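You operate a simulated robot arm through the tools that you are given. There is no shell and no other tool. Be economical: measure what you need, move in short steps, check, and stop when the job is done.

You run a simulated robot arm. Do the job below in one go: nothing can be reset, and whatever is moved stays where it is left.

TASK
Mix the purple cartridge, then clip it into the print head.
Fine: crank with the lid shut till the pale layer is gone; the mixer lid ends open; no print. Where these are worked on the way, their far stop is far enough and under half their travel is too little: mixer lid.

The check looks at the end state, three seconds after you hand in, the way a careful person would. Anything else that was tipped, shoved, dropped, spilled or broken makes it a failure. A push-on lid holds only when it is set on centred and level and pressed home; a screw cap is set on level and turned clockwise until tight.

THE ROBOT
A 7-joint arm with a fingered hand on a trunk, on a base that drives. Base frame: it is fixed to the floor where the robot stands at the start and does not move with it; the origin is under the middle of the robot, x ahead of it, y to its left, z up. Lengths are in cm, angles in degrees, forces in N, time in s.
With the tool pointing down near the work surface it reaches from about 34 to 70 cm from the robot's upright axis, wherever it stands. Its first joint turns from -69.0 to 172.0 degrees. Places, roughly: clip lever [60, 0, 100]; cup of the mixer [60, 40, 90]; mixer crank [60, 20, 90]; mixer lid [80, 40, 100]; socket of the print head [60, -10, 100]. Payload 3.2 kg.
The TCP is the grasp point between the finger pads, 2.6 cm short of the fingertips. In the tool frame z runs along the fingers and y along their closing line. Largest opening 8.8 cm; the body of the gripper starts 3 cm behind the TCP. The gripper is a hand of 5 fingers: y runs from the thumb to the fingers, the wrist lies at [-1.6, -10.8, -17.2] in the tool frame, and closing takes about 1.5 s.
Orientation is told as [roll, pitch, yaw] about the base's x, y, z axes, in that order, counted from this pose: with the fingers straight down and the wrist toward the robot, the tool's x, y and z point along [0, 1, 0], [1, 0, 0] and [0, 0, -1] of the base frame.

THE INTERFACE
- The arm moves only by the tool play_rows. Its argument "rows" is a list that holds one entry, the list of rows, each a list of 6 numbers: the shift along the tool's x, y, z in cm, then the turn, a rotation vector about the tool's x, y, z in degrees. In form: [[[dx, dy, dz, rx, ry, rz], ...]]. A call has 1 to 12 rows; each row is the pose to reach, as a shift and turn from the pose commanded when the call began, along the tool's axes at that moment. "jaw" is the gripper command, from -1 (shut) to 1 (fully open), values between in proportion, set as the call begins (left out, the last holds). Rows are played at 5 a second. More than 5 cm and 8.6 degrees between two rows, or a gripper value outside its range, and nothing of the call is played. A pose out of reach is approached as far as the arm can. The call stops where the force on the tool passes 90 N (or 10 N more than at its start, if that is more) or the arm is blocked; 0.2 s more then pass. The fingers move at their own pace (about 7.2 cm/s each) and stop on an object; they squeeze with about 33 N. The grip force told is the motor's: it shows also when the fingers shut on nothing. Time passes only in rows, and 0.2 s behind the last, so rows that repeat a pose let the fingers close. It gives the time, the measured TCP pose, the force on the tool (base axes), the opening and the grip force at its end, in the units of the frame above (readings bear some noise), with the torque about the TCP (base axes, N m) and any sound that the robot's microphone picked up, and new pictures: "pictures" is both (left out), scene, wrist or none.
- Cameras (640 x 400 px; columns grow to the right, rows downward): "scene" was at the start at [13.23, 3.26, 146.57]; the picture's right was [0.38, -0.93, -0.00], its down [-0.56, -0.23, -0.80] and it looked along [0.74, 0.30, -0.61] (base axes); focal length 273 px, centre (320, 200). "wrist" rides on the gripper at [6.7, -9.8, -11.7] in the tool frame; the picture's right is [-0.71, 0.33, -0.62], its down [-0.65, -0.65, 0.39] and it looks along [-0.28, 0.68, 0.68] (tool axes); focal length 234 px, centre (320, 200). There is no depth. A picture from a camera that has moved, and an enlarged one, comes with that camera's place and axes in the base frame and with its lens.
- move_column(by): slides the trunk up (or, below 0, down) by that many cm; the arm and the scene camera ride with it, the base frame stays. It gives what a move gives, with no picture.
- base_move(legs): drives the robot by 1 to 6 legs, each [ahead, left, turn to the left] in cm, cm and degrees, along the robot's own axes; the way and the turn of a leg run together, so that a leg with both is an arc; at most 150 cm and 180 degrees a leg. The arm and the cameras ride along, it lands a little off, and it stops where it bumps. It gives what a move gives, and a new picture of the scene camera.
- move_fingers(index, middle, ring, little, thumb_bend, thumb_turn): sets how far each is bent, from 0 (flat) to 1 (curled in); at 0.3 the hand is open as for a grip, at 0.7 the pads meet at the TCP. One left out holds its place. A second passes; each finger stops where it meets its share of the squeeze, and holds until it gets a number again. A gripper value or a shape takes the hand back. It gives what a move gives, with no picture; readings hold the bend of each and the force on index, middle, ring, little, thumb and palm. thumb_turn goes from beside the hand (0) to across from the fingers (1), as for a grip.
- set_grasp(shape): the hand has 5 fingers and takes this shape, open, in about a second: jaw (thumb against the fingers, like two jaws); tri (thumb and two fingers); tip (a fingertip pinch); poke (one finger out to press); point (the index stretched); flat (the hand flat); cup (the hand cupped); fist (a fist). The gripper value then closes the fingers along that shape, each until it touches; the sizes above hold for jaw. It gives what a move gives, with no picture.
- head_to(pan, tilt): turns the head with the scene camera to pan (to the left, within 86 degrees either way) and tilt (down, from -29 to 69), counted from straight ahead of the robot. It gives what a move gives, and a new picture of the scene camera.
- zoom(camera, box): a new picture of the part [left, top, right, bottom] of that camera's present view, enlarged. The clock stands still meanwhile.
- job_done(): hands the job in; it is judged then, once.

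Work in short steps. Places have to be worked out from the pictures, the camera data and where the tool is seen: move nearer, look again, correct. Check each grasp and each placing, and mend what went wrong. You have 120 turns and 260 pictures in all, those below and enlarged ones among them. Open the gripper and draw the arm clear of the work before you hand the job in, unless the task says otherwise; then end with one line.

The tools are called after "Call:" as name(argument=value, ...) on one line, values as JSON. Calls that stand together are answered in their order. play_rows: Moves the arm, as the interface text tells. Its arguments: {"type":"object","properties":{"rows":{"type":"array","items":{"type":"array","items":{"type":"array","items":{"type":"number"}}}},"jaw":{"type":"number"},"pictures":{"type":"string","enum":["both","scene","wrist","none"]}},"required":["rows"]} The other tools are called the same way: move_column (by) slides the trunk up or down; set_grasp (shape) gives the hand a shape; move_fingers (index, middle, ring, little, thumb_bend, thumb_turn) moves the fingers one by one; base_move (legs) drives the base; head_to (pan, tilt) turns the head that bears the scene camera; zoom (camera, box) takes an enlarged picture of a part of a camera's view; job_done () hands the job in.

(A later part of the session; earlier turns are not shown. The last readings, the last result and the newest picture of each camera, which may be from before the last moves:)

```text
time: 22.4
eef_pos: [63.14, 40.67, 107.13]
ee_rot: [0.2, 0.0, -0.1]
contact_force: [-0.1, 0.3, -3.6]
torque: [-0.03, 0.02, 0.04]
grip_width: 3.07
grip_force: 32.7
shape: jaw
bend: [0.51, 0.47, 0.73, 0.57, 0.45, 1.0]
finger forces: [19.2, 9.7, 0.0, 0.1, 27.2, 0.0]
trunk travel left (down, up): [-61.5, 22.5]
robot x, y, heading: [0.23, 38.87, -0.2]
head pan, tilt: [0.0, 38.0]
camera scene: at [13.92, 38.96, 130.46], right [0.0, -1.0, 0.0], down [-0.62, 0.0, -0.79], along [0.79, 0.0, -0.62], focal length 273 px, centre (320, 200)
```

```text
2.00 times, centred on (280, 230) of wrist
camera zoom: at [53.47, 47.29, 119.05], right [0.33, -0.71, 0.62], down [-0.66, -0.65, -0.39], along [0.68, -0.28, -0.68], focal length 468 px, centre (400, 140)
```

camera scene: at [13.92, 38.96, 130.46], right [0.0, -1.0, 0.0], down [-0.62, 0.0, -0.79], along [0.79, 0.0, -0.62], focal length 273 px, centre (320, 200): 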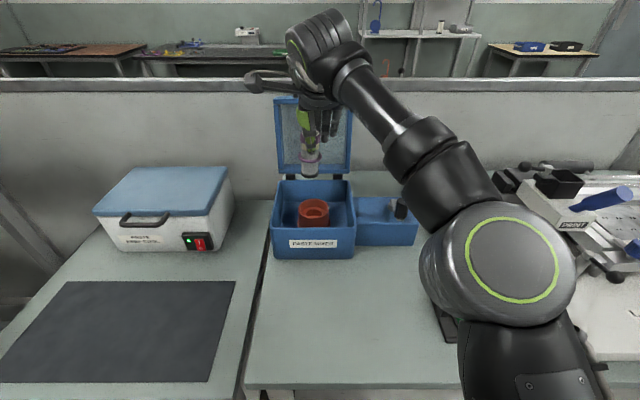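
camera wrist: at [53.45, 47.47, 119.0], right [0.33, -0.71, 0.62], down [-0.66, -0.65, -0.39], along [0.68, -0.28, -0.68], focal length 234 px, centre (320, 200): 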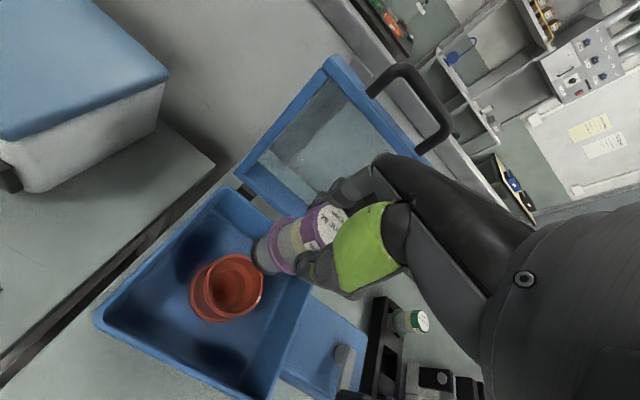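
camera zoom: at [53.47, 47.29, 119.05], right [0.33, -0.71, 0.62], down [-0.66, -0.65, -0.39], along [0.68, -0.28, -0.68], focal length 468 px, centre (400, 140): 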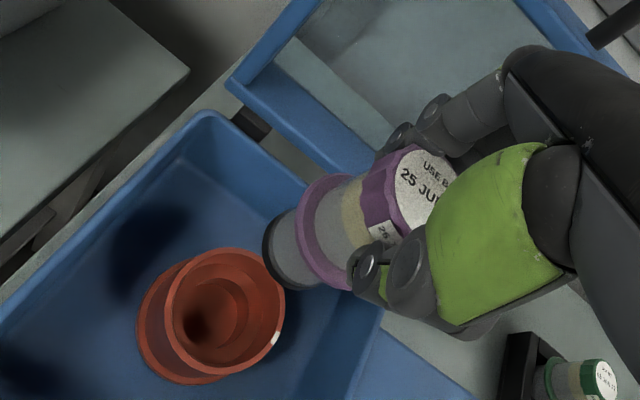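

Cup rim centre works out at (62.1, 40.3, 90); the cup has a counterbore for the flange. I centre and lower until the cartridge bottom is just above the rim.

Call:
play_rows(rows=[[[-0.5, -1, 0, 0, 0, 0], [-0.5, -1, 2.5, 0, 0, 0], [-0.5, -1, 5, 0, 0, 0], [-0.5, -1, 6.8, 0, 0, 0], [-0.5, -1, 6.8, 0, 0, 0]]], pictures="none")

Call:
zoom(camera="scene", box=[260, 140, 370, 250])

Call:
zoom(camera="wrist", box=[160, 150, 400, 350])

```text
time: 23.6
eef_pos: [62.05, 40.26, 100.06]
ee_rot: [0.3, 0.0, -0.2]
contact_force: [-0.3, -0.4, -3.7]
torque: [-0.04, 0.0, -0.01]
grip_width: 3.08
grip_force: 33.1
shape: jaw
bend: [0.51, 0.47, 0.73, 0.57, 0.45, 1.0]
finger forces: [19.1, 9.5, 0.0, 0.1, 27.0, 0.0]
trunk travel left (down, up): [-61.5, 22.5]
robot x, y, heading: [0.16, 38.62, -0.2]
head pan, tilt: [0.0, 38.0]
```

```text
3.64 times, centred on (315, 195) of scene
camera zoom: at [13.9, 38.94, 130.47], right [0.0, -1.0, 0.0], down [-0.62, 0.0, -0.79], along [0.79, 0.0, -0.62], focal length 994 px, centre (338, 218)
```

zoom: 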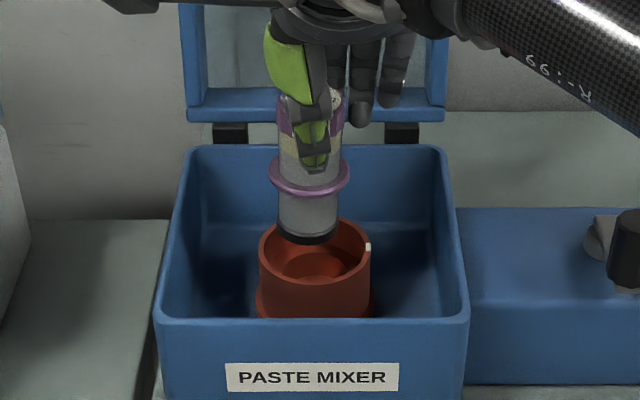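

```text
2.00 times, centred on (280, 250) of wrist
camera zoom: at [52.33, 46.92, 112.04], right [0.33, -0.71, 0.62], down [-0.66, -0.64, -0.39], along [0.68, -0.28, -0.68], focal length 468 px, centre (400, 100)
```

zoom: 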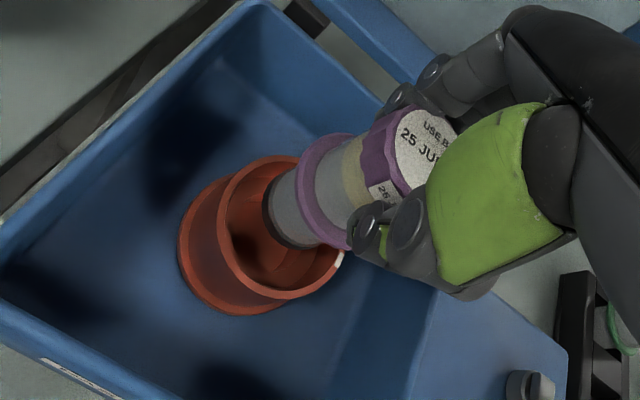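

The cartridge bottom sits about 0.5 cm too far toward +y (a ~3° tilt in the grip). I correct by a small roll and shift, then look.

Call:
play_rows(rows=[[[-0.15, 0, 0, 0, -1.2, 0], [-0.25, 0, 0.3, 0, -2.5, 0], [-0.25, 0, 0.3, 0, -2.5, 0]]], pictures="none")

Call:
zoom(camera="scene", box=[275, 160, 355, 240])

Call:
zoom(camera="wrist", box=[200, 170, 380, 320])

```text
time: 24.4
eef_pos: [62.13, 40.0, 99.85]
ee_rot: [-2.3, -0.1, -0.1]
contact_force: [-0.6, -1.2, -4.3]
torque: [-0.01, -0.02, -0.05]
grip_width: 3.1
grip_force: 32.9
shape: jaw
bend: [0.51, 0.47, 0.73, 0.57, 0.45, 1.0]
finger forces: [19.2, 9.4, 0.0, 0.1, 26.9, 0.1]
trunk travel left (down, up): [-61.5, 22.5]
robot x, y, heading: [-0.04, 38.92, -0.2]
head pan, tilt: [0.0, 38.0]
```

```text
5.00 times, centred on (315, 200) of scene
camera zoom: at [13.91, 38.94, 130.46], right [0.0, -1.0, 0.0], down [-0.62, 0.0, -0.79], along [0.79, 0.0, -0.62], focal length 1367 px, centre (345, 200)
```

zoom: 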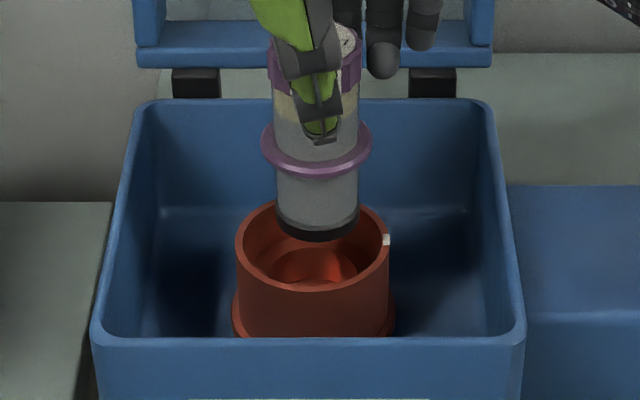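

```text
2.67 times, centred on (290, 245) of wrist
camera zoom: at [52.39, 47.13, 111.41], right [0.33, -0.68, 0.65], down [-0.66, -0.66, -0.36], along [0.68, -0.31, -0.67], focal length 624 px, centre (400, 80)
```

zoom: 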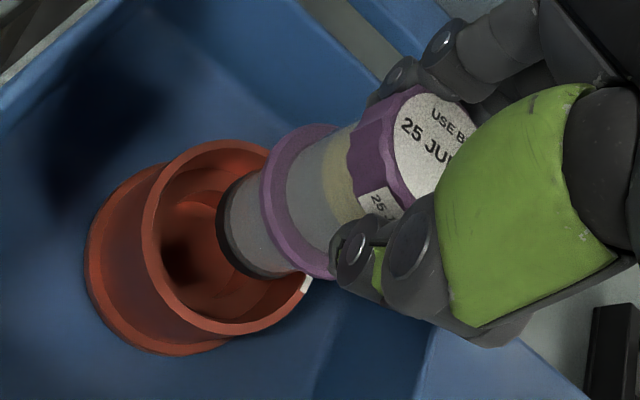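

Now vertical, and off by only ~0.2 cm in y. I correct that and lower the end into the cup in small steps, watching force.

Call:
play_rows(rows=[[[0.15, -0.1, 0, 0, 0, 0], [0.15, -0.1, 1, 0, 0, 0], [0.15, -0.1, 2, 0, 0, 0], [0.15, -0.1, 2.5, 0, 0, 0], [0.15, -0.1, 2.5, 0, 0, 0]]], pictures="none")

Call:
zoom(camera="scene", box=[275, 160, 355, 240])

Call:
zoom(camera="wrist", box=[200, 170, 380, 320])

```text
time: 25.6
eef_pos: [61.91, 40.0, 97.44]
ee_rot: [-2.2, 0.0, -0.1]
contact_force: [-0.5, 0.7, -2.2]
torque: [0.01, 0.02, -0.04]
grip_width: 3.09
grip_force: 33.0
shape: jaw
bend: [0.51, 0.47, 0.73, 0.57, 0.45, 1.0]
finger forces: [19.2, 9.4, 0.1, 0.0, 26.8, 0.0]
trunk travel left (down, up): [-61.5, 22.5]
robot x, y, heading: [0.36, 39.07, -0.4]
head pan, tilt: [0.0, 38.0]
```

```text
5.00 times, centred on (315, 200) of scene
camera zoom: at [13.92, 38.94, 130.46], right [0.0, -1.0, 0.0], down [-0.62, 0.0, -0.79], along [0.79, 0.0, -0.62], focal length 1367 px, centre (345, 200)
```

zoom: 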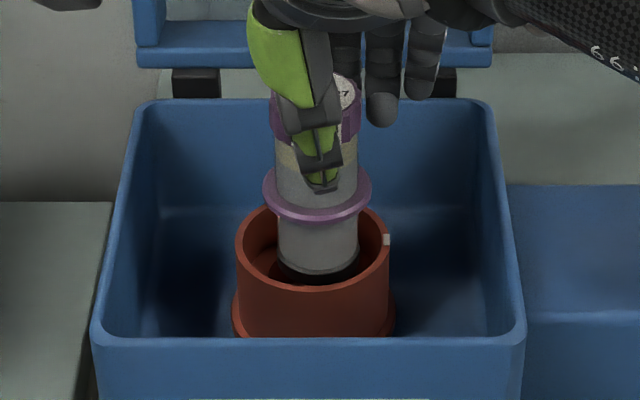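

```text
2.67 times, centred on (290, 245) of wrist
camera zoom: at [52.27, 47.14, 108.95], right [0.33, -0.68, 0.65], down [-0.66, -0.66, -0.36], along [0.68, -0.31, -0.67], focal length 624 px, centre (400, 80)
```

zoom: 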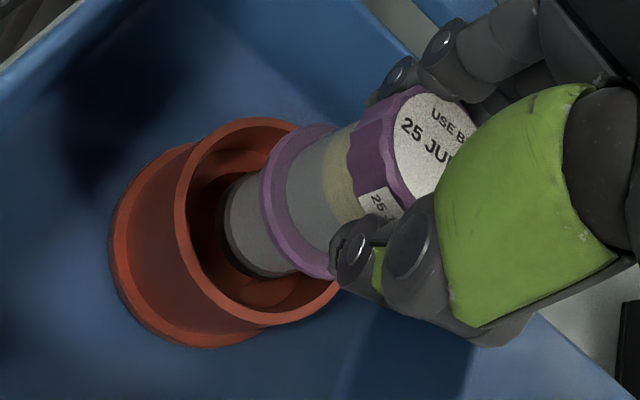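

Both views agree: cartridge axis at ≈(62.0, 40.0), cup at (62.1, 40.25). I shift by that and lower on.

Call:
play_rows(rows=[[[0.22, 0.15, 0, 0, 0, 0], [0.22, 0.15, 0.8, 0, 0, 0], [0.22, 0.15, 1.6, 0, 0, 0], [0.22, 0.15, 2.4, 0, 0, 0], [0.22, 0.15, 2.4, 0, 0, 0]]], pictures="none")

Call:
zoom(camera="scene", box=[275, 160, 355, 240])

Call:
zoom(camera="wrist", box=[200, 170, 380, 320])

```text
time: 26.8
eef_pos: [62.06, 40.1, 95.02]
ee_rot: [-2.2, 0.1, -0.2]
contact_force: [-1.0, 0.6, -2.1]
torque: [-0.02, 0.03, 0.02]
grip_width: 3.09
grip_force: 33.6
shape: jaw
bend: [0.51, 0.47, 0.73, 0.57, 0.45, 1.0]
finger forces: [19.2, 9.4, 0.0, 0.0, 27.0, 0.1]
trunk travel left (down, up): [-61.5, 22.5]
robot x, y, heading: [-0.11, 38.98, -0.3]
head pan, tilt: [0.0, 38.0]
```

```text
5.00 times, centred on (315, 200) of scene
camera zoom: at [13.91, 38.94, 130.46], right [0.0, -1.0, 0.0], down [-0.62, 0.0, -0.79], along [0.79, 0.0, -0.62], focal length 1367 px, centre (345, 200)
```

zoom: 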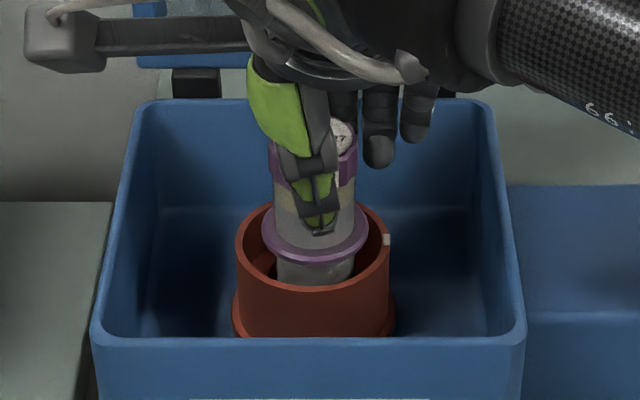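

```text
2.67 times, centred on (290, 245) of wrist
camera zoom: at [52.36, 47.26, 106.55], right [0.33, -0.68, 0.65], down [-0.66, -0.66, -0.36], along [0.68, -0.31, -0.67], focal length 624 px, centre (400, 80)
```

zoom: 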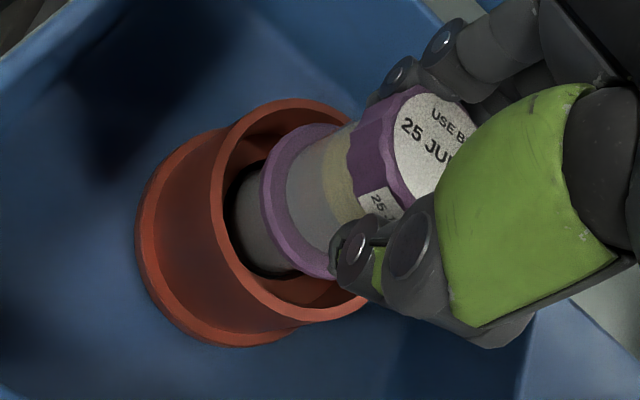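

Well centred and no contact yet. I lower further until it seats.

Call:
play_rows(rows=[[[0.1, 0.05, 0.6, 0, 0, 0], [0.1, 0.05, 1.2, 0, 0, 0], [0.1, 0.05, 1.8, 0, 0, 0], [0.1, 0.05, 2.2, 0, 0, 0], [0.1, 0.05, 2.2, 0, 0, 0]]], pictures="none")

Call:
zoom(camera="scene", box=[275, 160, 355, 240])

Call:
zoom(camera="wrist", box=[200, 170, 380, 320])

```text
time: 28.0
eef_pos: [61.82, 40.13, 94.02]
ee_rot: [-1.9, -1.3, -0.2]
contact_force: [6.8, 1.6, 43.7]
torque: [0.02, -0.17, -0.01]
grip_width: 3.51
grip_force: 32.7
shape: jaw
bend: [0.48, 0.45, 0.73, 0.57, 0.45, 1.0]
finger forces: [29.8, 12.8, 0.0, 0.0, 32.0, 0.0]
trunk travel left (down, up): [-61.5, 22.5]
robot x, y, heading: [0.01, 39.05, -0.1]
head pan, tilt: [0.0, 38.0]
```

```text
5.00 times, centred on (315, 200) of scene
camera zoom: at [13.18, 38.99, 130.58], right [0.0, -1.0, 0.0], down [-0.61, 0.0, -0.79], along [0.79, 0.0, -0.61], focal length 1367 px, centre (345, 200)
```

zoom: 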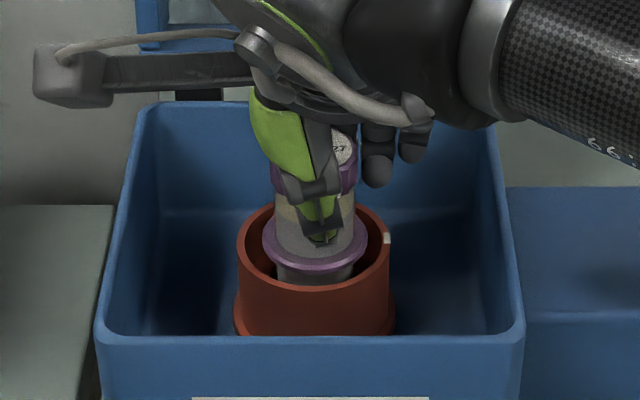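

```text
2.67 times, centred on (290, 245) of wrist
camera zoom: at [51.89, 47.25, 105.46], right [0.31, -0.69, 0.65], down [-0.65, -0.66, -0.38], along [0.69, -0.3, -0.65], focal length 624 px, centre (400, 80)
```

zoom: 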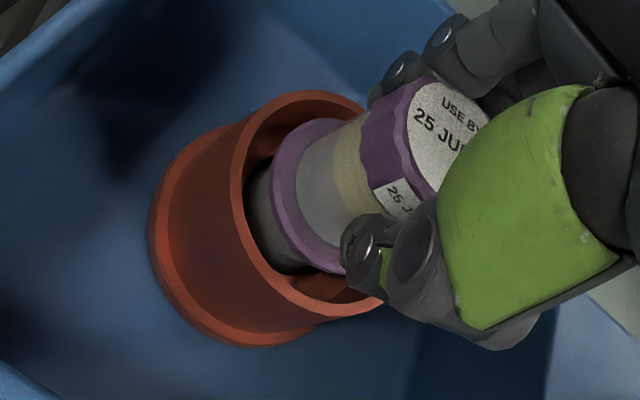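

It has met the seat with ~44 N and slid a little in the hand; flange is within the rim. I ease up slightly and release to let it settle.

Call:
play_rows(rows=[[[0, 0, -0.3, 0, 0, 0], [0, 0, -0.5, 0, 0, 0], [0, 0, -0.5, 0, 0, 0]]], pictures="none")

Call:
play_rows(rows=[[[0, 0, 0, 0, 0, 0], [0, 0, 0, 0, 0, 0], [0, 0, 0, 0, 0, 0], [0, 0, 0, 0, 0, 0], [0, 0, 0, 0, 0, 0]]], jaw=0.3, pictures="none")

Call:
zoom(camera="scene", box=[275, 160, 355, 240])

Call:
zoom(camera="wrist", box=[200, 170, 380, 320])

```text
time: 28.8
eef_pos: [61.84, 40.18, 94.2]
ee_rot: [-2.1, -0.8, -0.1]
contact_force: [6.9, 2.4, 33.6]
torque: [0.0, -0.21, 0.03]
grip_width: 3.49
grip_force: 33.2
shape: jaw
bend: [0.49, 0.45, 0.73, 0.57, 0.45, 1.0]
finger forces: [27.6, 12.6, 0.0, 0.0, 30.8, 0.0]
trunk travel left (down, up): [-61.5, 22.5]
robot x, y, heading: [0.21, 38.77, -0.3]
head pan, tilt: [0.0, 38.0]
```

```text
time: 30.0
eef_pos: [62.09, 40.06, 93.3]
ee_rot: [-2.2, 0.1, -0.1]
contact_force: [0.5, -1.1, 0.5]
torque: [-0.01, 0.01, 0.01]
grip_width: 5.69
grip_force: 0.0
shape: jaw
bend: [0.44, 0.37, 0.71, 0.42, 0.08, 0.99]
finger forces: [0.1, 0.1, 0.1, 0.0, 0.1, 0.1]
trunk travel left (down, up): [-61.5, 22.5]
robot x, y, heading: [0.15, 38.79, -0.1]
head pan, tilt: [0.0, 38.0]
```

```text
5.00 times, centred on (315, 200) of scene
camera zoom: at [13.86, 38.94, 130.47], right [0.0, -1.0, 0.0], down [-0.62, 0.0, -0.79], along [0.79, 0.0, -0.62], focal length 1367 px, centre (345, 200)
```

zoom: 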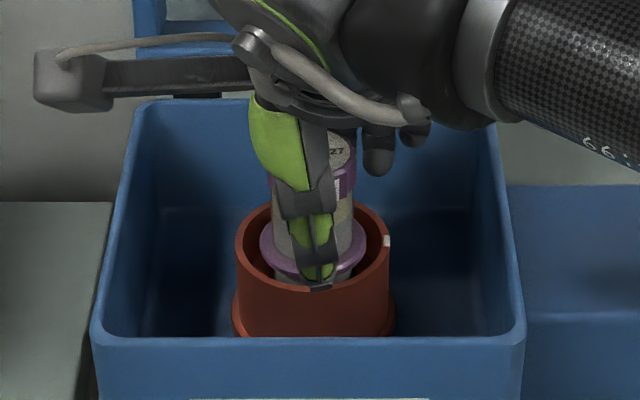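

```text
2.67 times, centred on (290, 245) of wrist
camera zoom: at [52.47, 47.23, 104.9], right [0.33, -0.68, 0.65], down [-0.66, -0.66, -0.36], along [0.68, -0.31, -0.67], focal length 624 px, centre (400, 80)
```

zoom: 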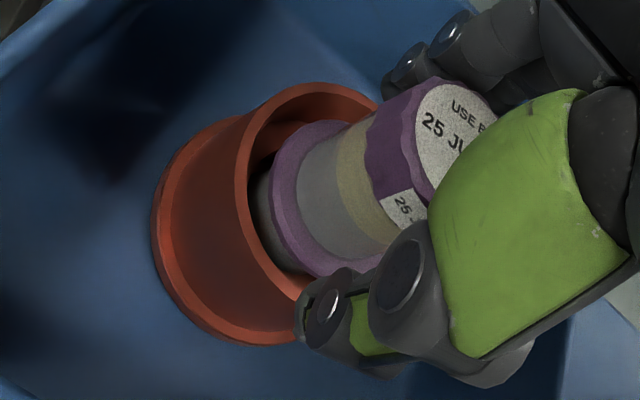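

Released and the cartridge stands in the cup. I draw the hand straight up and check.

Call:
play_rows(rows=[[[0, 0, -1.5, 0, 0, 0], [0, 0, -4, 0, 0, 0], [0, 0, -8, 0, 0, 0], [0, 0, -12.5, 0, 2.2, 0], [0, 0, -16, 0, 2.2, 0], [0, 0, -16, 0, 2.2, 0]]], pictures="wrist")

Call:
zoom(camera="scene", box=[260, 130, 420, 250])

Call:
zoom(camera="wrist", box=[150, 170, 350, 370])

```text
time: 31.4
eef_pos: [62.32, 40.54, 109.28]
ee_rot: [0.1, 0.0, -0.1]
contact_force: [-0.3, 0.1, 0.3]
torque: [0.0, 0.05, 0.0]
grip_width: 5.69
grip_force: 0.1
shape: jaw
bend: [0.44, 0.37, 0.71, 0.42, 0.08, 0.99]
finger forces: [0.0, 0.1, 0.0, 0.1, 0.1, 0.0]
trunk travel left (down, up): [-61.5, 22.5]
robot x, y, heading: [0.08, 38.91, -0.3]
head pan, tilt: [0.0, 38.0]
camera wrist: at [52.5, 47.2, 121.12], right [0.33, -0.71, 0.62], down [-0.66, -0.65, -0.39], along [0.68, -0.28, -0.68], focal length 234 px, centre (320, 200)
```

wrist: 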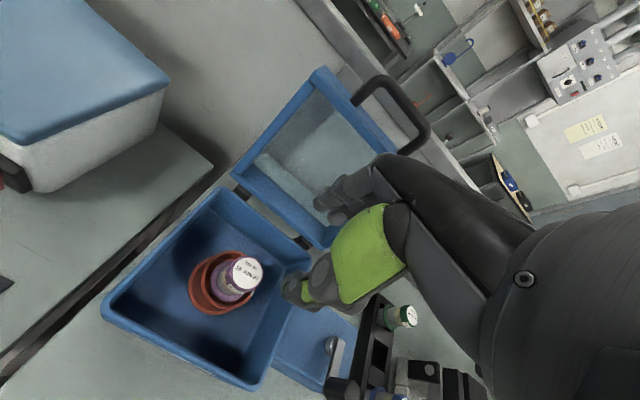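

```text
3.33 times, centred on (340, 190) of scene
camera zoom: at [13.9, 38.88, 130.46], right [0.0, -1.0, 0.0], down [-0.62, 0.0, -0.79], along [0.79, 0.0, -0.62], focal length 911 px, centre (253, 233)
```

zoom: 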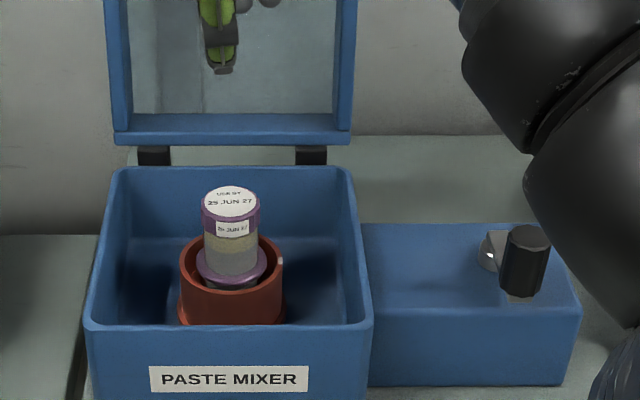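

```text
2.00 times, centred on (250, 270) of wrist
camera zoom: at [52.5, 47.2, 121.12], right [0.33, -0.71, 0.62], down [-0.66, -0.65, -0.39], along [0.68, -0.28, -0.68], focal length 468 px, centre (460, 60)
```

zoom: 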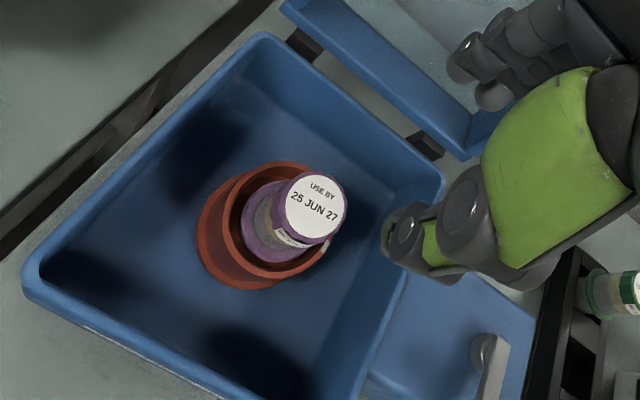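

The cartridge is seated upright in the cup. For the lid (handle bar ≈(79, 40.4, 113.5)) I pull the hand back and up, then drive a little ahead since the bar is beyond reach.

Call:
play_rows(rows=[[[0, -3, -3, 0, 0, 0], [0, -6.5, -5.5, 0, 0, 0], [0, -10, -8, 0, 0, 0], [0, -14, -9, 0, 0, 0], [0, -14, -9, 0, 0, 0]]], pictures="none")

Call:
base_move(legs=[[7, 0, 0]])

Call:
head_to(pan=0, tilt=25)

Call:
zoom(camera="wrist", box=[0, 0, 640, 400])

```text
time: 32.6
eef_pos: [48.17, 40.95, 118.36]
ee_rot: [0.0, 0.0, -0.2]
contact_force: [-0.5, 0.4, 0.0]
torque: [0.01, 0.02, 0.0]
grip_width: 5.7
grip_force: 0.1
shape: jaw
bend: [0.44, 0.37, 0.71, 0.42, 0.08, 0.99]
finger forces: [0.1, 0.0, 0.0, 0.1, 0.0, 0.0]
trunk travel left (down, up): [-61.5, 22.5]
robot x, y, heading: [0.27, 38.97, -0.3]
head pan, tilt: [0.0, 38.0]
```

```text
time: 33.6
eef_pos: [55.16, 40.79, 118.3]
ee_rot: [0.1, -0.1, -0.3]
contact_force: [0.8, -0.3, 0.3]
torque: [0.01, 0.03, -0.03]
grip_width: 5.69
grip_force: 0.0
shape: jaw
bend: [0.44, 0.37, 0.71, 0.42, 0.08, 0.99]
finger forces: [0.0, 0.1, 0.1, 0.0, 0.0, 0.0]
trunk travel left (down, up): [-61.5, 22.5]
robot x, y, heading: [6.5, 38.8, 0.0]
head pan, tilt: [0.0, 38.0]
camera scene: at [20.77, 38.89, 130.46], right [0.0, -1.0, 0.0], down [-0.62, 0.0, -0.79], along [0.79, 0.0, -0.62], focal length 273 px, centre (320, 200)
```

scene: 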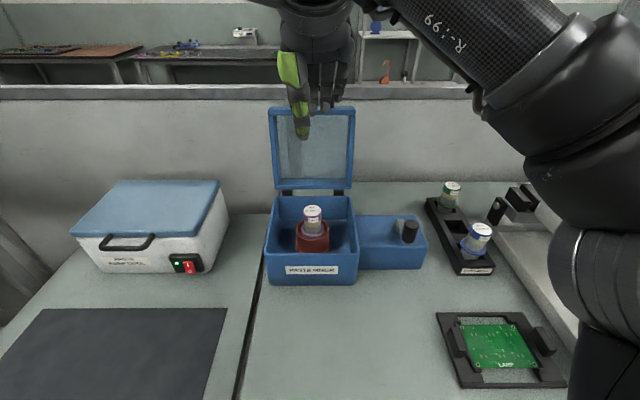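

```text
time: 34.4
eef_pos: [54.93, 40.88, 118.33]
ee_rot: [0.0, 0.0, -0.3]
contact_force: [-0.5, 0.4, -0.8]
torque: [0.05, -0.03, 0.0]
grip_width: 5.68
grip_force: 0.1
shape: jaw
bend: [0.44, 0.37, 0.71, 0.42, 0.08, 0.99]
finger forces: [0.0, 0.0, 0.0, 0.0, 0.0, 0.0]
trunk travel left (down, up): [-61.5, 22.5]
robot x, y, heading: [6.81, 39.18, -0.1]
head pan, tilt: [0.0, 25.0]
camera scene: at [21.22, 38.89, 132.5], right [0.0, -1.0, 0.0], down [-0.42, 0.0, -0.91], along [0.91, 0.0, -0.42], focal length 273 px, centre (320, 200)
```

scene: 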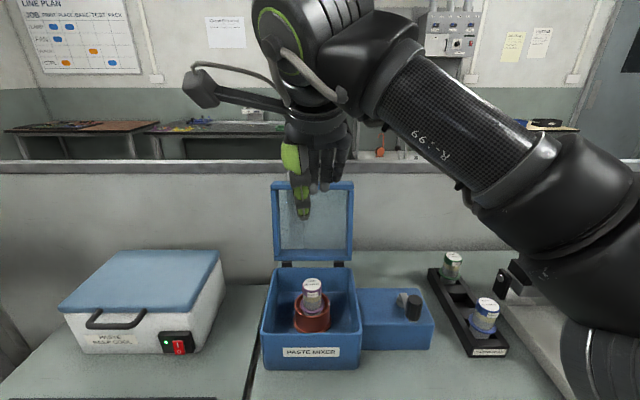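

```text
1.00 times, centred on (320, 200) of wrist (not enlarged: the box is as wide or as high as the picture)
camera zoom: at [45.23, 47.55, 130.18], right [0.33, -0.71, 0.62], down [-0.66, -0.65, -0.39], along [0.68, -0.28, -0.68], focal length 234 px, centre (320, 200)
```

zoom: 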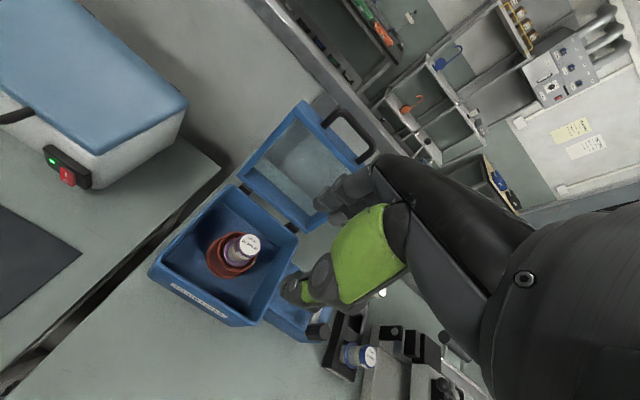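

I zoom on the lid and handle from the wrist to get its shape.

Call:
zoom(camera="wrist", box=[220, 80, 420, 240])

```text
2.50 times, centred on (320, 160) of wrist
camera zoom: at [45.23, 47.55, 130.18], right [0.33, -0.71, 0.62], down [-0.66, -0.65, -0.39], along [0.68, -0.28, -0.68], focal length 585 px, centre (320, 300)
```

zoom: 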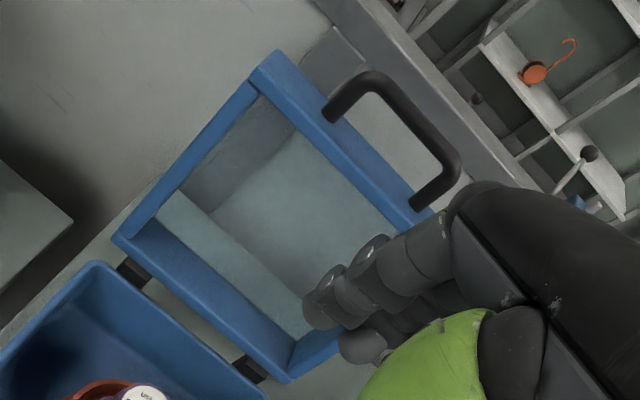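

Handle is a U bar on the lid's free edge, bar mid ≈(79, 40.5, 113.5), lid edge ≈(77, 110), hinge ≈(73, 92). I drive 10 cm left for better reach, then approach above the bar with a small forward tilt.

Call:
base_move(legs=[[0, 10, 0]])

Call:
play_rows(rows=[[[-2.5, 3.5, -1, 0, 0, 0], [-5, 7, -2, 0, 0, 0], [-7.5, 10.5, -3, 0, 0, 0], [-10, 14, -4, 0, 0, 0], [-10.3, 18, -4.5, 0, 0, 0], [-10.3, 21, -4.5, 0, 0, 0], [-10.3, 21, -4.5, 0, 0, 0]]])

```text
time: 35.5
eef_pos: [54.97, 50.91, 118.38]
ee_rot: [0.0, 0.0, -0.1]
contact_force: [0.7, 1.1, -0.4]
torque: [-0.01, 0.02, -0.03]
grip_width: 5.69
grip_force: 0.1
shape: jaw
bend: [0.44, 0.37, 0.71, 0.42, 0.08, 0.99]
finger forces: [0.0, 0.0, 0.1, 0.0, 0.0, 0.0]
trunk travel left (down, up): [-61.5, 22.5]
robot x, y, heading: [6.7, 49.16, -0.2]
head pan, tilt: [0.0, 25.0]
camera scene: at [21.29, 48.98, 132.5], right [0.0, -1.0, 0.0], down [-0.42, 0.0, -0.91], along [0.91, 0.0, -0.42], focal length 273 px, centre (320, 200)
```

scene: 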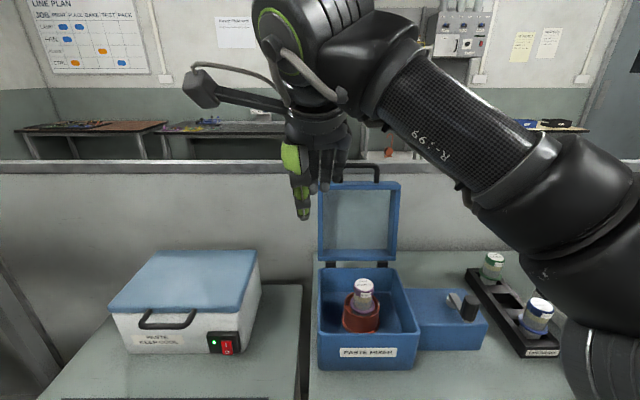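

```text
time: 37.1
eef_pos: [65.48, 39.89, 118.86]
ee_rot: [0.0, 0.0, -0.2]
contact_force: [0.8, 0.1, -0.2]
torque: [-0.03, 0.0, 0.04]
grip_width: 5.7
grip_force: 0.1
shape: jaw
bend: [0.44, 0.37, 0.71, 0.42, 0.08, 0.99]
finger forces: [0.0, 0.0, 0.0, 0.0, 0.0, 0.1]
out of reach, approached as far as the arm can: row 3, 4, 5, 6, 7
trunk travel left (down, up): [-61.5, 22.5]
robot x, y, heading: [6.7, 48.92, -0.3]
head pan, tilt: [0.0, 25.0]
camera scene: at [21.3, 48.98, 132.5], right [0.0, -1.0, 0.0], down [-0.42, 0.0, -0.91], along [0.91, 0.0, -0.42], focal length 273 px, centre (320, 200)
camera wrist: at [55.75, 46.63, 130.65], right [0.33, -0.71, 0.62], down [-0.66, -0.65, -0.39], along [0.68, -0.28, -0.68], focal length 234 px, centre (320, 200)
```

scene: 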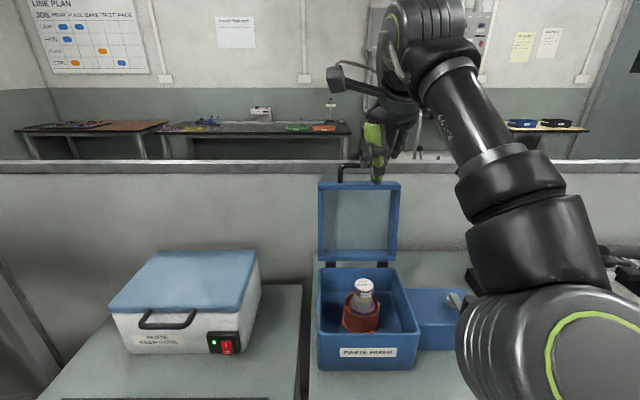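
wrist: 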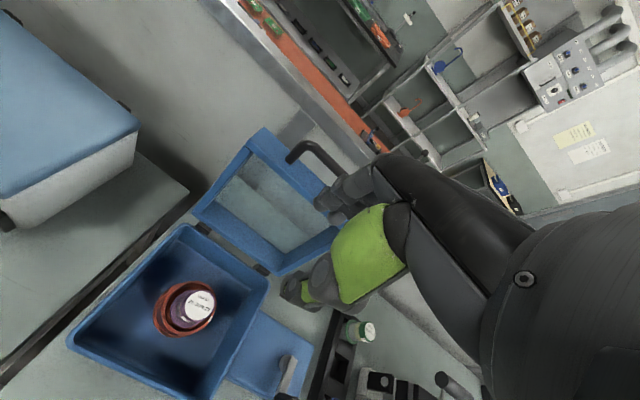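

The arm reaches farther when the hand is low relative to the shoulder, so I raise the trunk 18 cm and move on toward the bar.

Call:
move_column(by=18)

Call:
play_rows(rows=[[[0.2, 1, 4, 0, 0, 0], [0.4, 2, 8, 0, 0, 0], [0.5, 4, 12, 0, 0, 0], [0.5, 7.5, 14, 0, 0, 0], [0.5, 10.5, 15.5, 0, 0, 0], [0.5, 13.4, 16.5, 0, 0, 0], [0.5, 13.4, 16.5, 0, 0, 0]]])

```text
time: 39.1
eef_pos: [65.39, 39.95, 136.73]
ee_rot: [-0.1, 0.0, -0.2]
contact_force: [-0.2, -0.9, -0.4]
torque: [0.02, -0.01, -0.01]
grip_width: 5.68
grip_force: 0.1
shape: jaw
bend: [0.44, 0.37, 0.71, 0.42, 0.08, 0.99]
finger forces: [0.0, 0.0, 0.1, 0.0, 0.0, 0.0]
trunk travel left (down, up): [-79.5, 4.5]
robot x, y, heading: [6.79, 49.06, -0.3]
head pan, tilt: [0.0, 25.0]
```

```text
time: 40.7
eef_pos: [76.2, 40.3, 119.03]
ee_rot: [-0.1, 0.0, -0.1]
contact_force: [-0.3, 0.0, 0.2]
torque: [-0.01, 0.01, -0.01]
grip_width: 5.68
grip_force: 0.0
shape: jaw
bend: [0.44, 0.37, 0.71, 0.42, 0.08, 0.99]
finger forces: [0.0, 0.1, 0.1, 0.0, 0.0, 0.0]
out of reach, approached as far as the arm can: row 5, 6, 7
trunk travel left (down, up): [-79.5, 4.5]
robot x, y, heading: [6.82, 48.74, -0.3]
head pan, tilt: [0.0, 25.0]
camera scene: at [21.28, 49.01, 150.5], right [0.0, -1.0, 0.0], down [-0.42, 0.0, -0.91], along [0.91, 0.0, -0.42], focal length 273 px, centre (320, 200)
camera wrist: at [66.57, 46.82, 130.93], right [0.33, -0.71, 0.62], down [-0.66, -0.65, -0.39], along [0.68, -0.28, -0.68], focal length 234 px, centre (320, 200)
```

scene: 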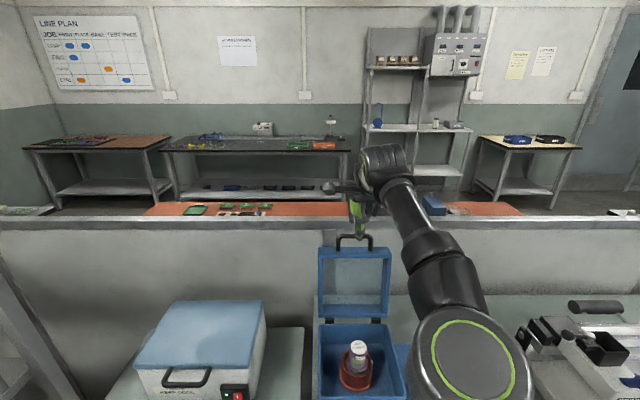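
wrist: 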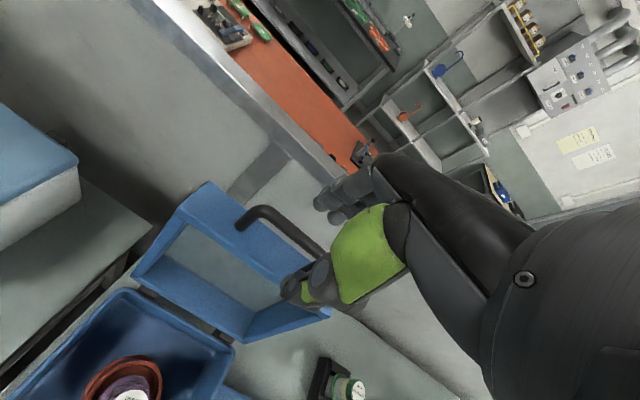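

Close now. I zoom to compare fingers and bar.

Call:
zoom(camera="scene", box=[310, 190, 410, 330])

Call:
zoom(camera="wrist", box=[180, 150, 400, 330])

```text
2.86 times, centred on (360, 260) of scene
camera zoom: at [21.28, 49.01, 150.5], right [0.0, -1.0, 0.0], down [-0.42, 0.0, -0.91], along [0.91, 0.0, -0.42], focal length 781 px, centre (206, 29)
```

zoom: 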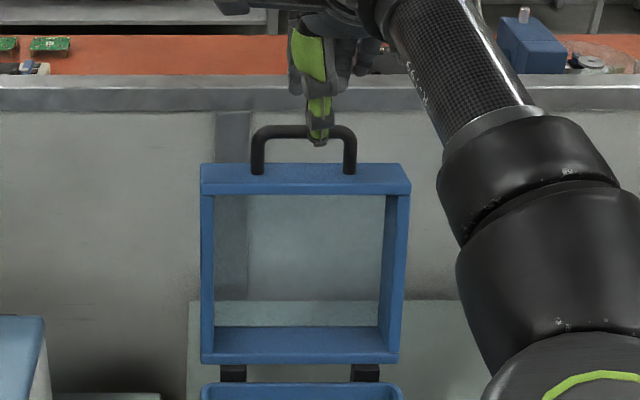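

```text
2.22 times, centred on (290, 240) of wrist
camera zoom: at [66.57, 46.82, 130.93], right [0.33, -0.71, 0.62], down [-0.66, -0.65, -0.39], along [0.68, -0.28, -0.68], focal length 520 px, centre (387, 111)
```

zoom: 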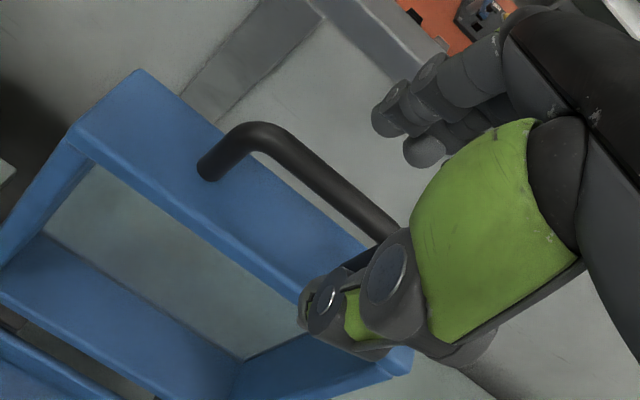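

Bar ≈(78.7, 40.3, 113.2). I move forward with an 8° forward tilt, staying above the bar.

Call:
play_rows(rows=[[[0, 0.8, 0, -4, 0, 0], [0, 1.8, 0, -8, 0, 0], [0, 2.6, 0, -10, 0, 0], [0, 2.6, 0, -10, 0, 0]]], pictures="none")

Call:
zoom(camera="wrist", box=[180, 150, 400, 330])

```text
time: 41.7
eef_pos: [79.4, 40.21, 119.56]
ee_rot: [-0.1, -9.9, -0.1]
contact_force: [0.4, 0.2, -0.8]
torque: [0.0, -0.03, -0.04]
grip_width: 5.71
grip_force: 0.0
shape: jaw
bend: [0.44, 0.37, 0.71, 0.42, 0.08, 0.99]
finger forces: [0.0, 0.1, 0.0, 0.0, 0.0, 0.0]
out of reach, approached as far as the arm can: row 1, 2, 3, 4
trunk travel left (down, up): [-79.5, 4.5]
robot x, y, heading: [6.95, 49.25, -0.2]
head pan, tilt: [0.0, 25.0]
```

```text
2.22 times, centred on (290, 240) of wrist
camera zoom: at [67.86, 46.93, 129.58], right [0.22, -0.71, 0.67], down [-0.58, -0.65, -0.49], along [0.79, -0.28, -0.55], focal length 520 px, centre (387, 111)
```

zoom: 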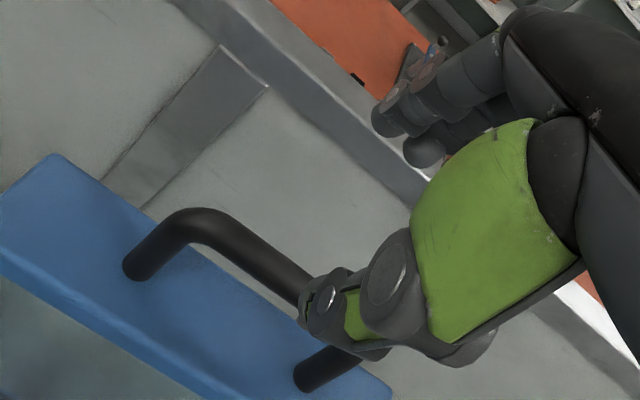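

The bar location is confirmed; in the tool it lies 1.8 cm toward the thumb and 6.1 cm ahead. I shift and advance so it sits between thumb and fingers.

Call:
play_rows(rows=[[[0, -1.5, 0.5, 0, 0, 0], [0, -1.6, 2, 0, 0, 0], [0, -1.6, 3.5, 0, 0, 0], [0, -1.6, 4.8, 0, 0, 0], [0, -1.6, 4.8, 0, 0, 0]]], pictures="none")

Call:
zoom(camera="wrist", box=[180, 150, 400, 330])

Call:
zoom(camera="scene", box=[310, 190, 410, 290])

```text
time: 42.9
eef_pos: [80.69, 40.39, 115.19]
ee_rot: [0.0, -10.0, -0.2]
contact_force: [-0.7, 0.3, 0.3]
torque: [0.0, 0.02, 0.02]
grip_width: 5.84
grip_force: 0.1
shape: jaw
bend: [0.44, 0.37, 0.71, 0.42, 0.09, 0.99]
finger forces: [0.0, 0.0, 0.0, 0.1, 1.0, 0.0]
out of reach, approached as far as the arm can: row 1, 2, 3, 4, 5
trunk travel left (down, up): [-79.5, 4.5]
robot x, y, heading: [7.3, 48.75, -0.2]
head pan, tilt: [0.0, 25.0]
```

```text
2.22 times, centred on (290, 240) of wrist
camera zoom: at [69.1, 47.11, 125.12], right [0.22, -0.71, 0.67], down [-0.58, -0.65, -0.5], along [0.79, -0.28, -0.55], focal length 520 px, centre (387, 111)
```

zoom: 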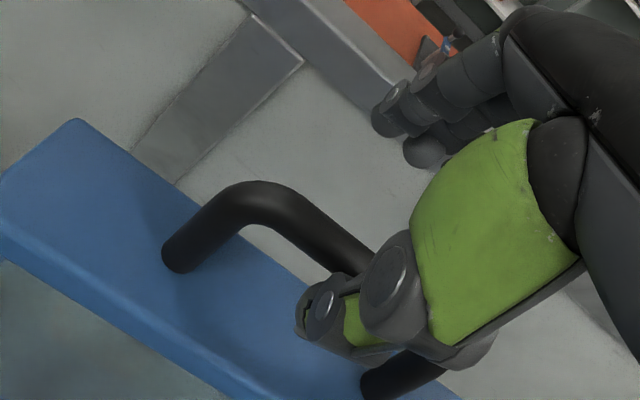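

```text
4.00 times, centred on (360, 240) of scene
camera zoom: at [21.21, 48.9, 150.51], right [0.0, -1.0, 0.0], down [-0.42, 0.0, -0.91], along [0.91, 0.0, -0.42], focal length 1094 px, centre (160, 40)
```

zoom: 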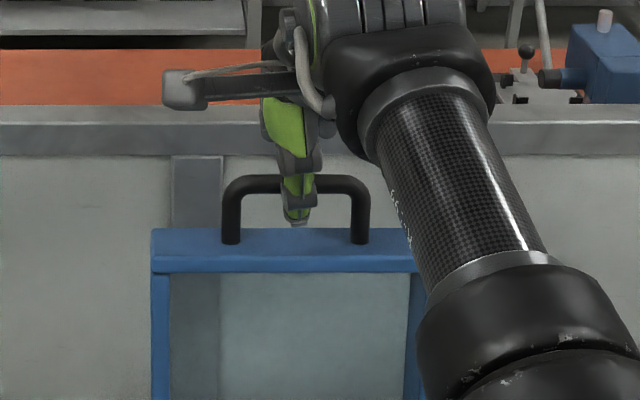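

The bar rests at the thumb, in between thumb and fingers. I shift back slightly and close to a loose cage.

Call:
play_rows(rows=[[[0, -0.5, 0, 0, 0, 0], [0, -1, 0, 0, 0, 0], [0, -1, 0, 0, 0, 0], [0, -1, 0, 0, 0, 0], [0, -1, 0, 0, 0, 0]]], jaw=-0.5, pictures="none")

Call:
zoom(camera="wrist", box=[180, 150, 400, 330])

```text
time: 44.1
eef_pos: [80.45, 40.48, 115.25]
ee_rot: [0.1, -10.0, -0.2]
contact_force: [-12.8, 0.8, -3.0]
torque: [-0.01, 0.07, -0.01]
grip_width: 2.46
grip_force: 0.0
shape: jaw
bend: [0.6, 0.54, 0.73, 0.59, 0.37, 1.0]
finger forces: [0.1, 0.0, 0.1, 0.0, 12.7, 0.1]
out of reach, approached as far as the arm can: row 1, 2, 3, 4, 5
trunk travel left (down, up): [-79.5, 4.5]
robot x, y, heading: [6.65, 48.83, -0.1]
head pan, tilt: [0.0, 25.0]
```

```text
2.22 times, centred on (290, 240) of wrist
camera zoom: at [68.84, 47.14, 125.26], right [0.22, -0.71, 0.67], down [-0.58, -0.65, -0.5], along [0.79, -0.28, -0.55], focal length 520 px, centre (387, 111)
```

zoom: 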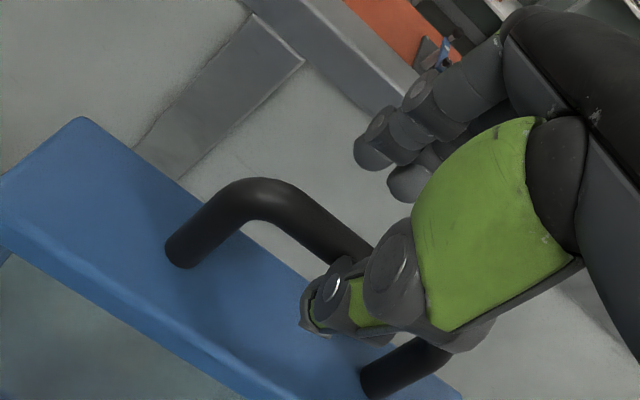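

Bar is caged. I begin pulling the lid forward along its arc (hinge ≈(73, 92), radius ≈22), first to about vertical.

Call:
play_rows(rows=[[[0, -2, -0.6, 0, 0, 0], [0, -4, -1.4, 0, 0, 0], [0, -5.5, -1.7, 0, 0, 0], [0, -5.5, -1.7, 0, 0, 0]]])

```text
time: 45.1
eef_pos: [79.93, 40.92, 118.11]
ee_rot: [-0.1, -10.1, -0.2]
contact_force: [0.6, 0.3, -1.1]
torque: [0.0, 0.03, -0.02]
grip_width: 2.2
grip_force: 0.1
shape: jaw
bend: [0.6, 0.54, 0.73, 0.59, 0.45, 1.0]
finger forces: [0.0, 0.0, 0.0, 0.0, 0.0, 0.0]
out of reach, approached as far as the arm can: row 1, 2, 3, 4
trunk travel left (down, up): [-79.5, 4.5]
robot x, y, heading: [6.69, 49.06, -0.1]
head pan, tilt: [0.0, 25.0]
camera scene: at [21.34, 48.9, 150.5], right [0.0, -1.0, 0.0], down [-0.42, 0.0, -0.91], along [0.91, 0.0, -0.42], focal length 273 px, centre (320, 200)
camera wrist: at [68.38, 47.62, 127.96], right [0.21, -0.71, 0.67], down [-0.58, -0.65, -0.5], along [0.79, -0.28, -0.55], focal length 234 px, centre (320, 200)
```

scene: 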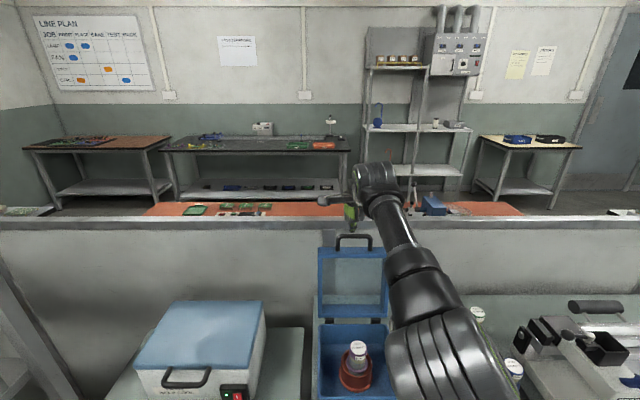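
wrist: 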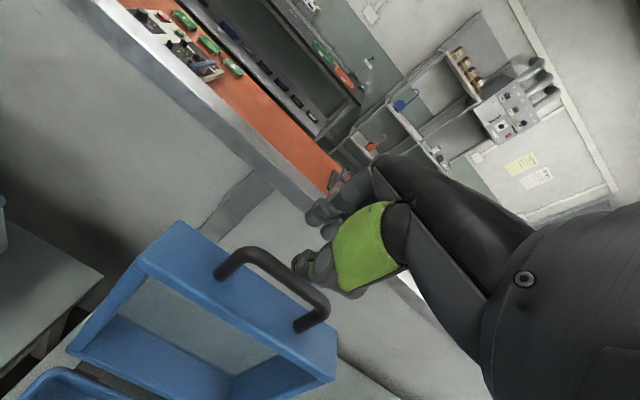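

The hand slipped up off the bar (the arm is at a reach/joint limit). I back off to get a good arm posture and see how it follows.

Call:
play_rows(rows=[[[0, -1, -3, 2, 0, 0], [0, -3, -6, 6, 0, 0], [0, -6, -7, 10, 0, 0], [0, -6, -7, 10, 0, 0]]], pictures="none")

```text
time: 46.1
eef_pos: [73.63, 41.0, 124.37]
ee_rot: [0.0, 0.2, -0.2]
contact_force: [-0.4, -0.2, 0.5]
torque: [0.03, 0.02, 0.02]
grip_width: 2.21
grip_force: 0.0
shape: jaw
bend: [0.6, 0.54, 0.73, 0.59, 0.46, 1.0]
finger forces: [0.1, 0.0, 0.0, 0.0, 0.0, 0.1]
out of reach, approached as far as the arm can: row 3, 4
trunk travel left (down, up): [-79.5, 4.5]
robot x, y, heading: [6.82, 48.7, -0.2]
head pan, tilt: [0.0, 25.0]
```

Before more, I check the floor gap ahead of the base to see whether I can drive closer.

Call:
head_to(pan=0, tilt=69)

```text
time: 47.2
eef_pos: [73.72, 40.9, 124.37]
ee_rot: [0.0, 0.0, -0.3]
contact_force: [-0.3, 1.0, 0.9]
torque: [0.01, -0.01, 0.01]
grip_width: 2.2
grip_force: 0.0
shape: jaw
bend: [0.6, 0.54, 0.73, 0.59, 0.46, 1.0]
finger forces: [0.0, 0.0, 0.0, 0.1, 0.1, 0.0]
trunk travel left (down, up): [-79.5, 4.5]
robot x, y, heading: [6.98, 49.14, -0.2]
head pan, tilt: [0.0, 68.8]
camera scene: at [17.68, 48.93, 144.56], right [0.0, -1.0, 0.0], down [-0.93, 0.0, -0.36], along [0.36, 0.0, -0.93], focal length 273 px, centre (320, 200)
```

scene: 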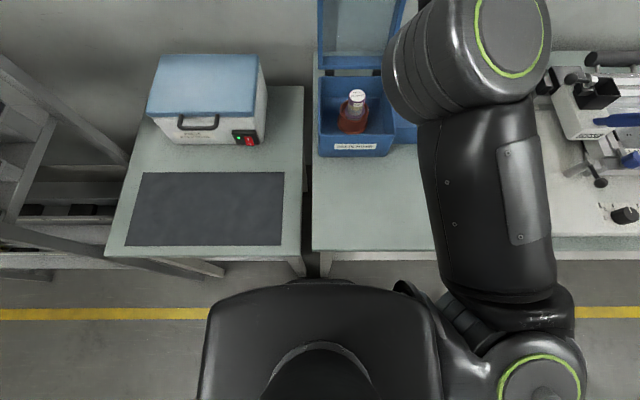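

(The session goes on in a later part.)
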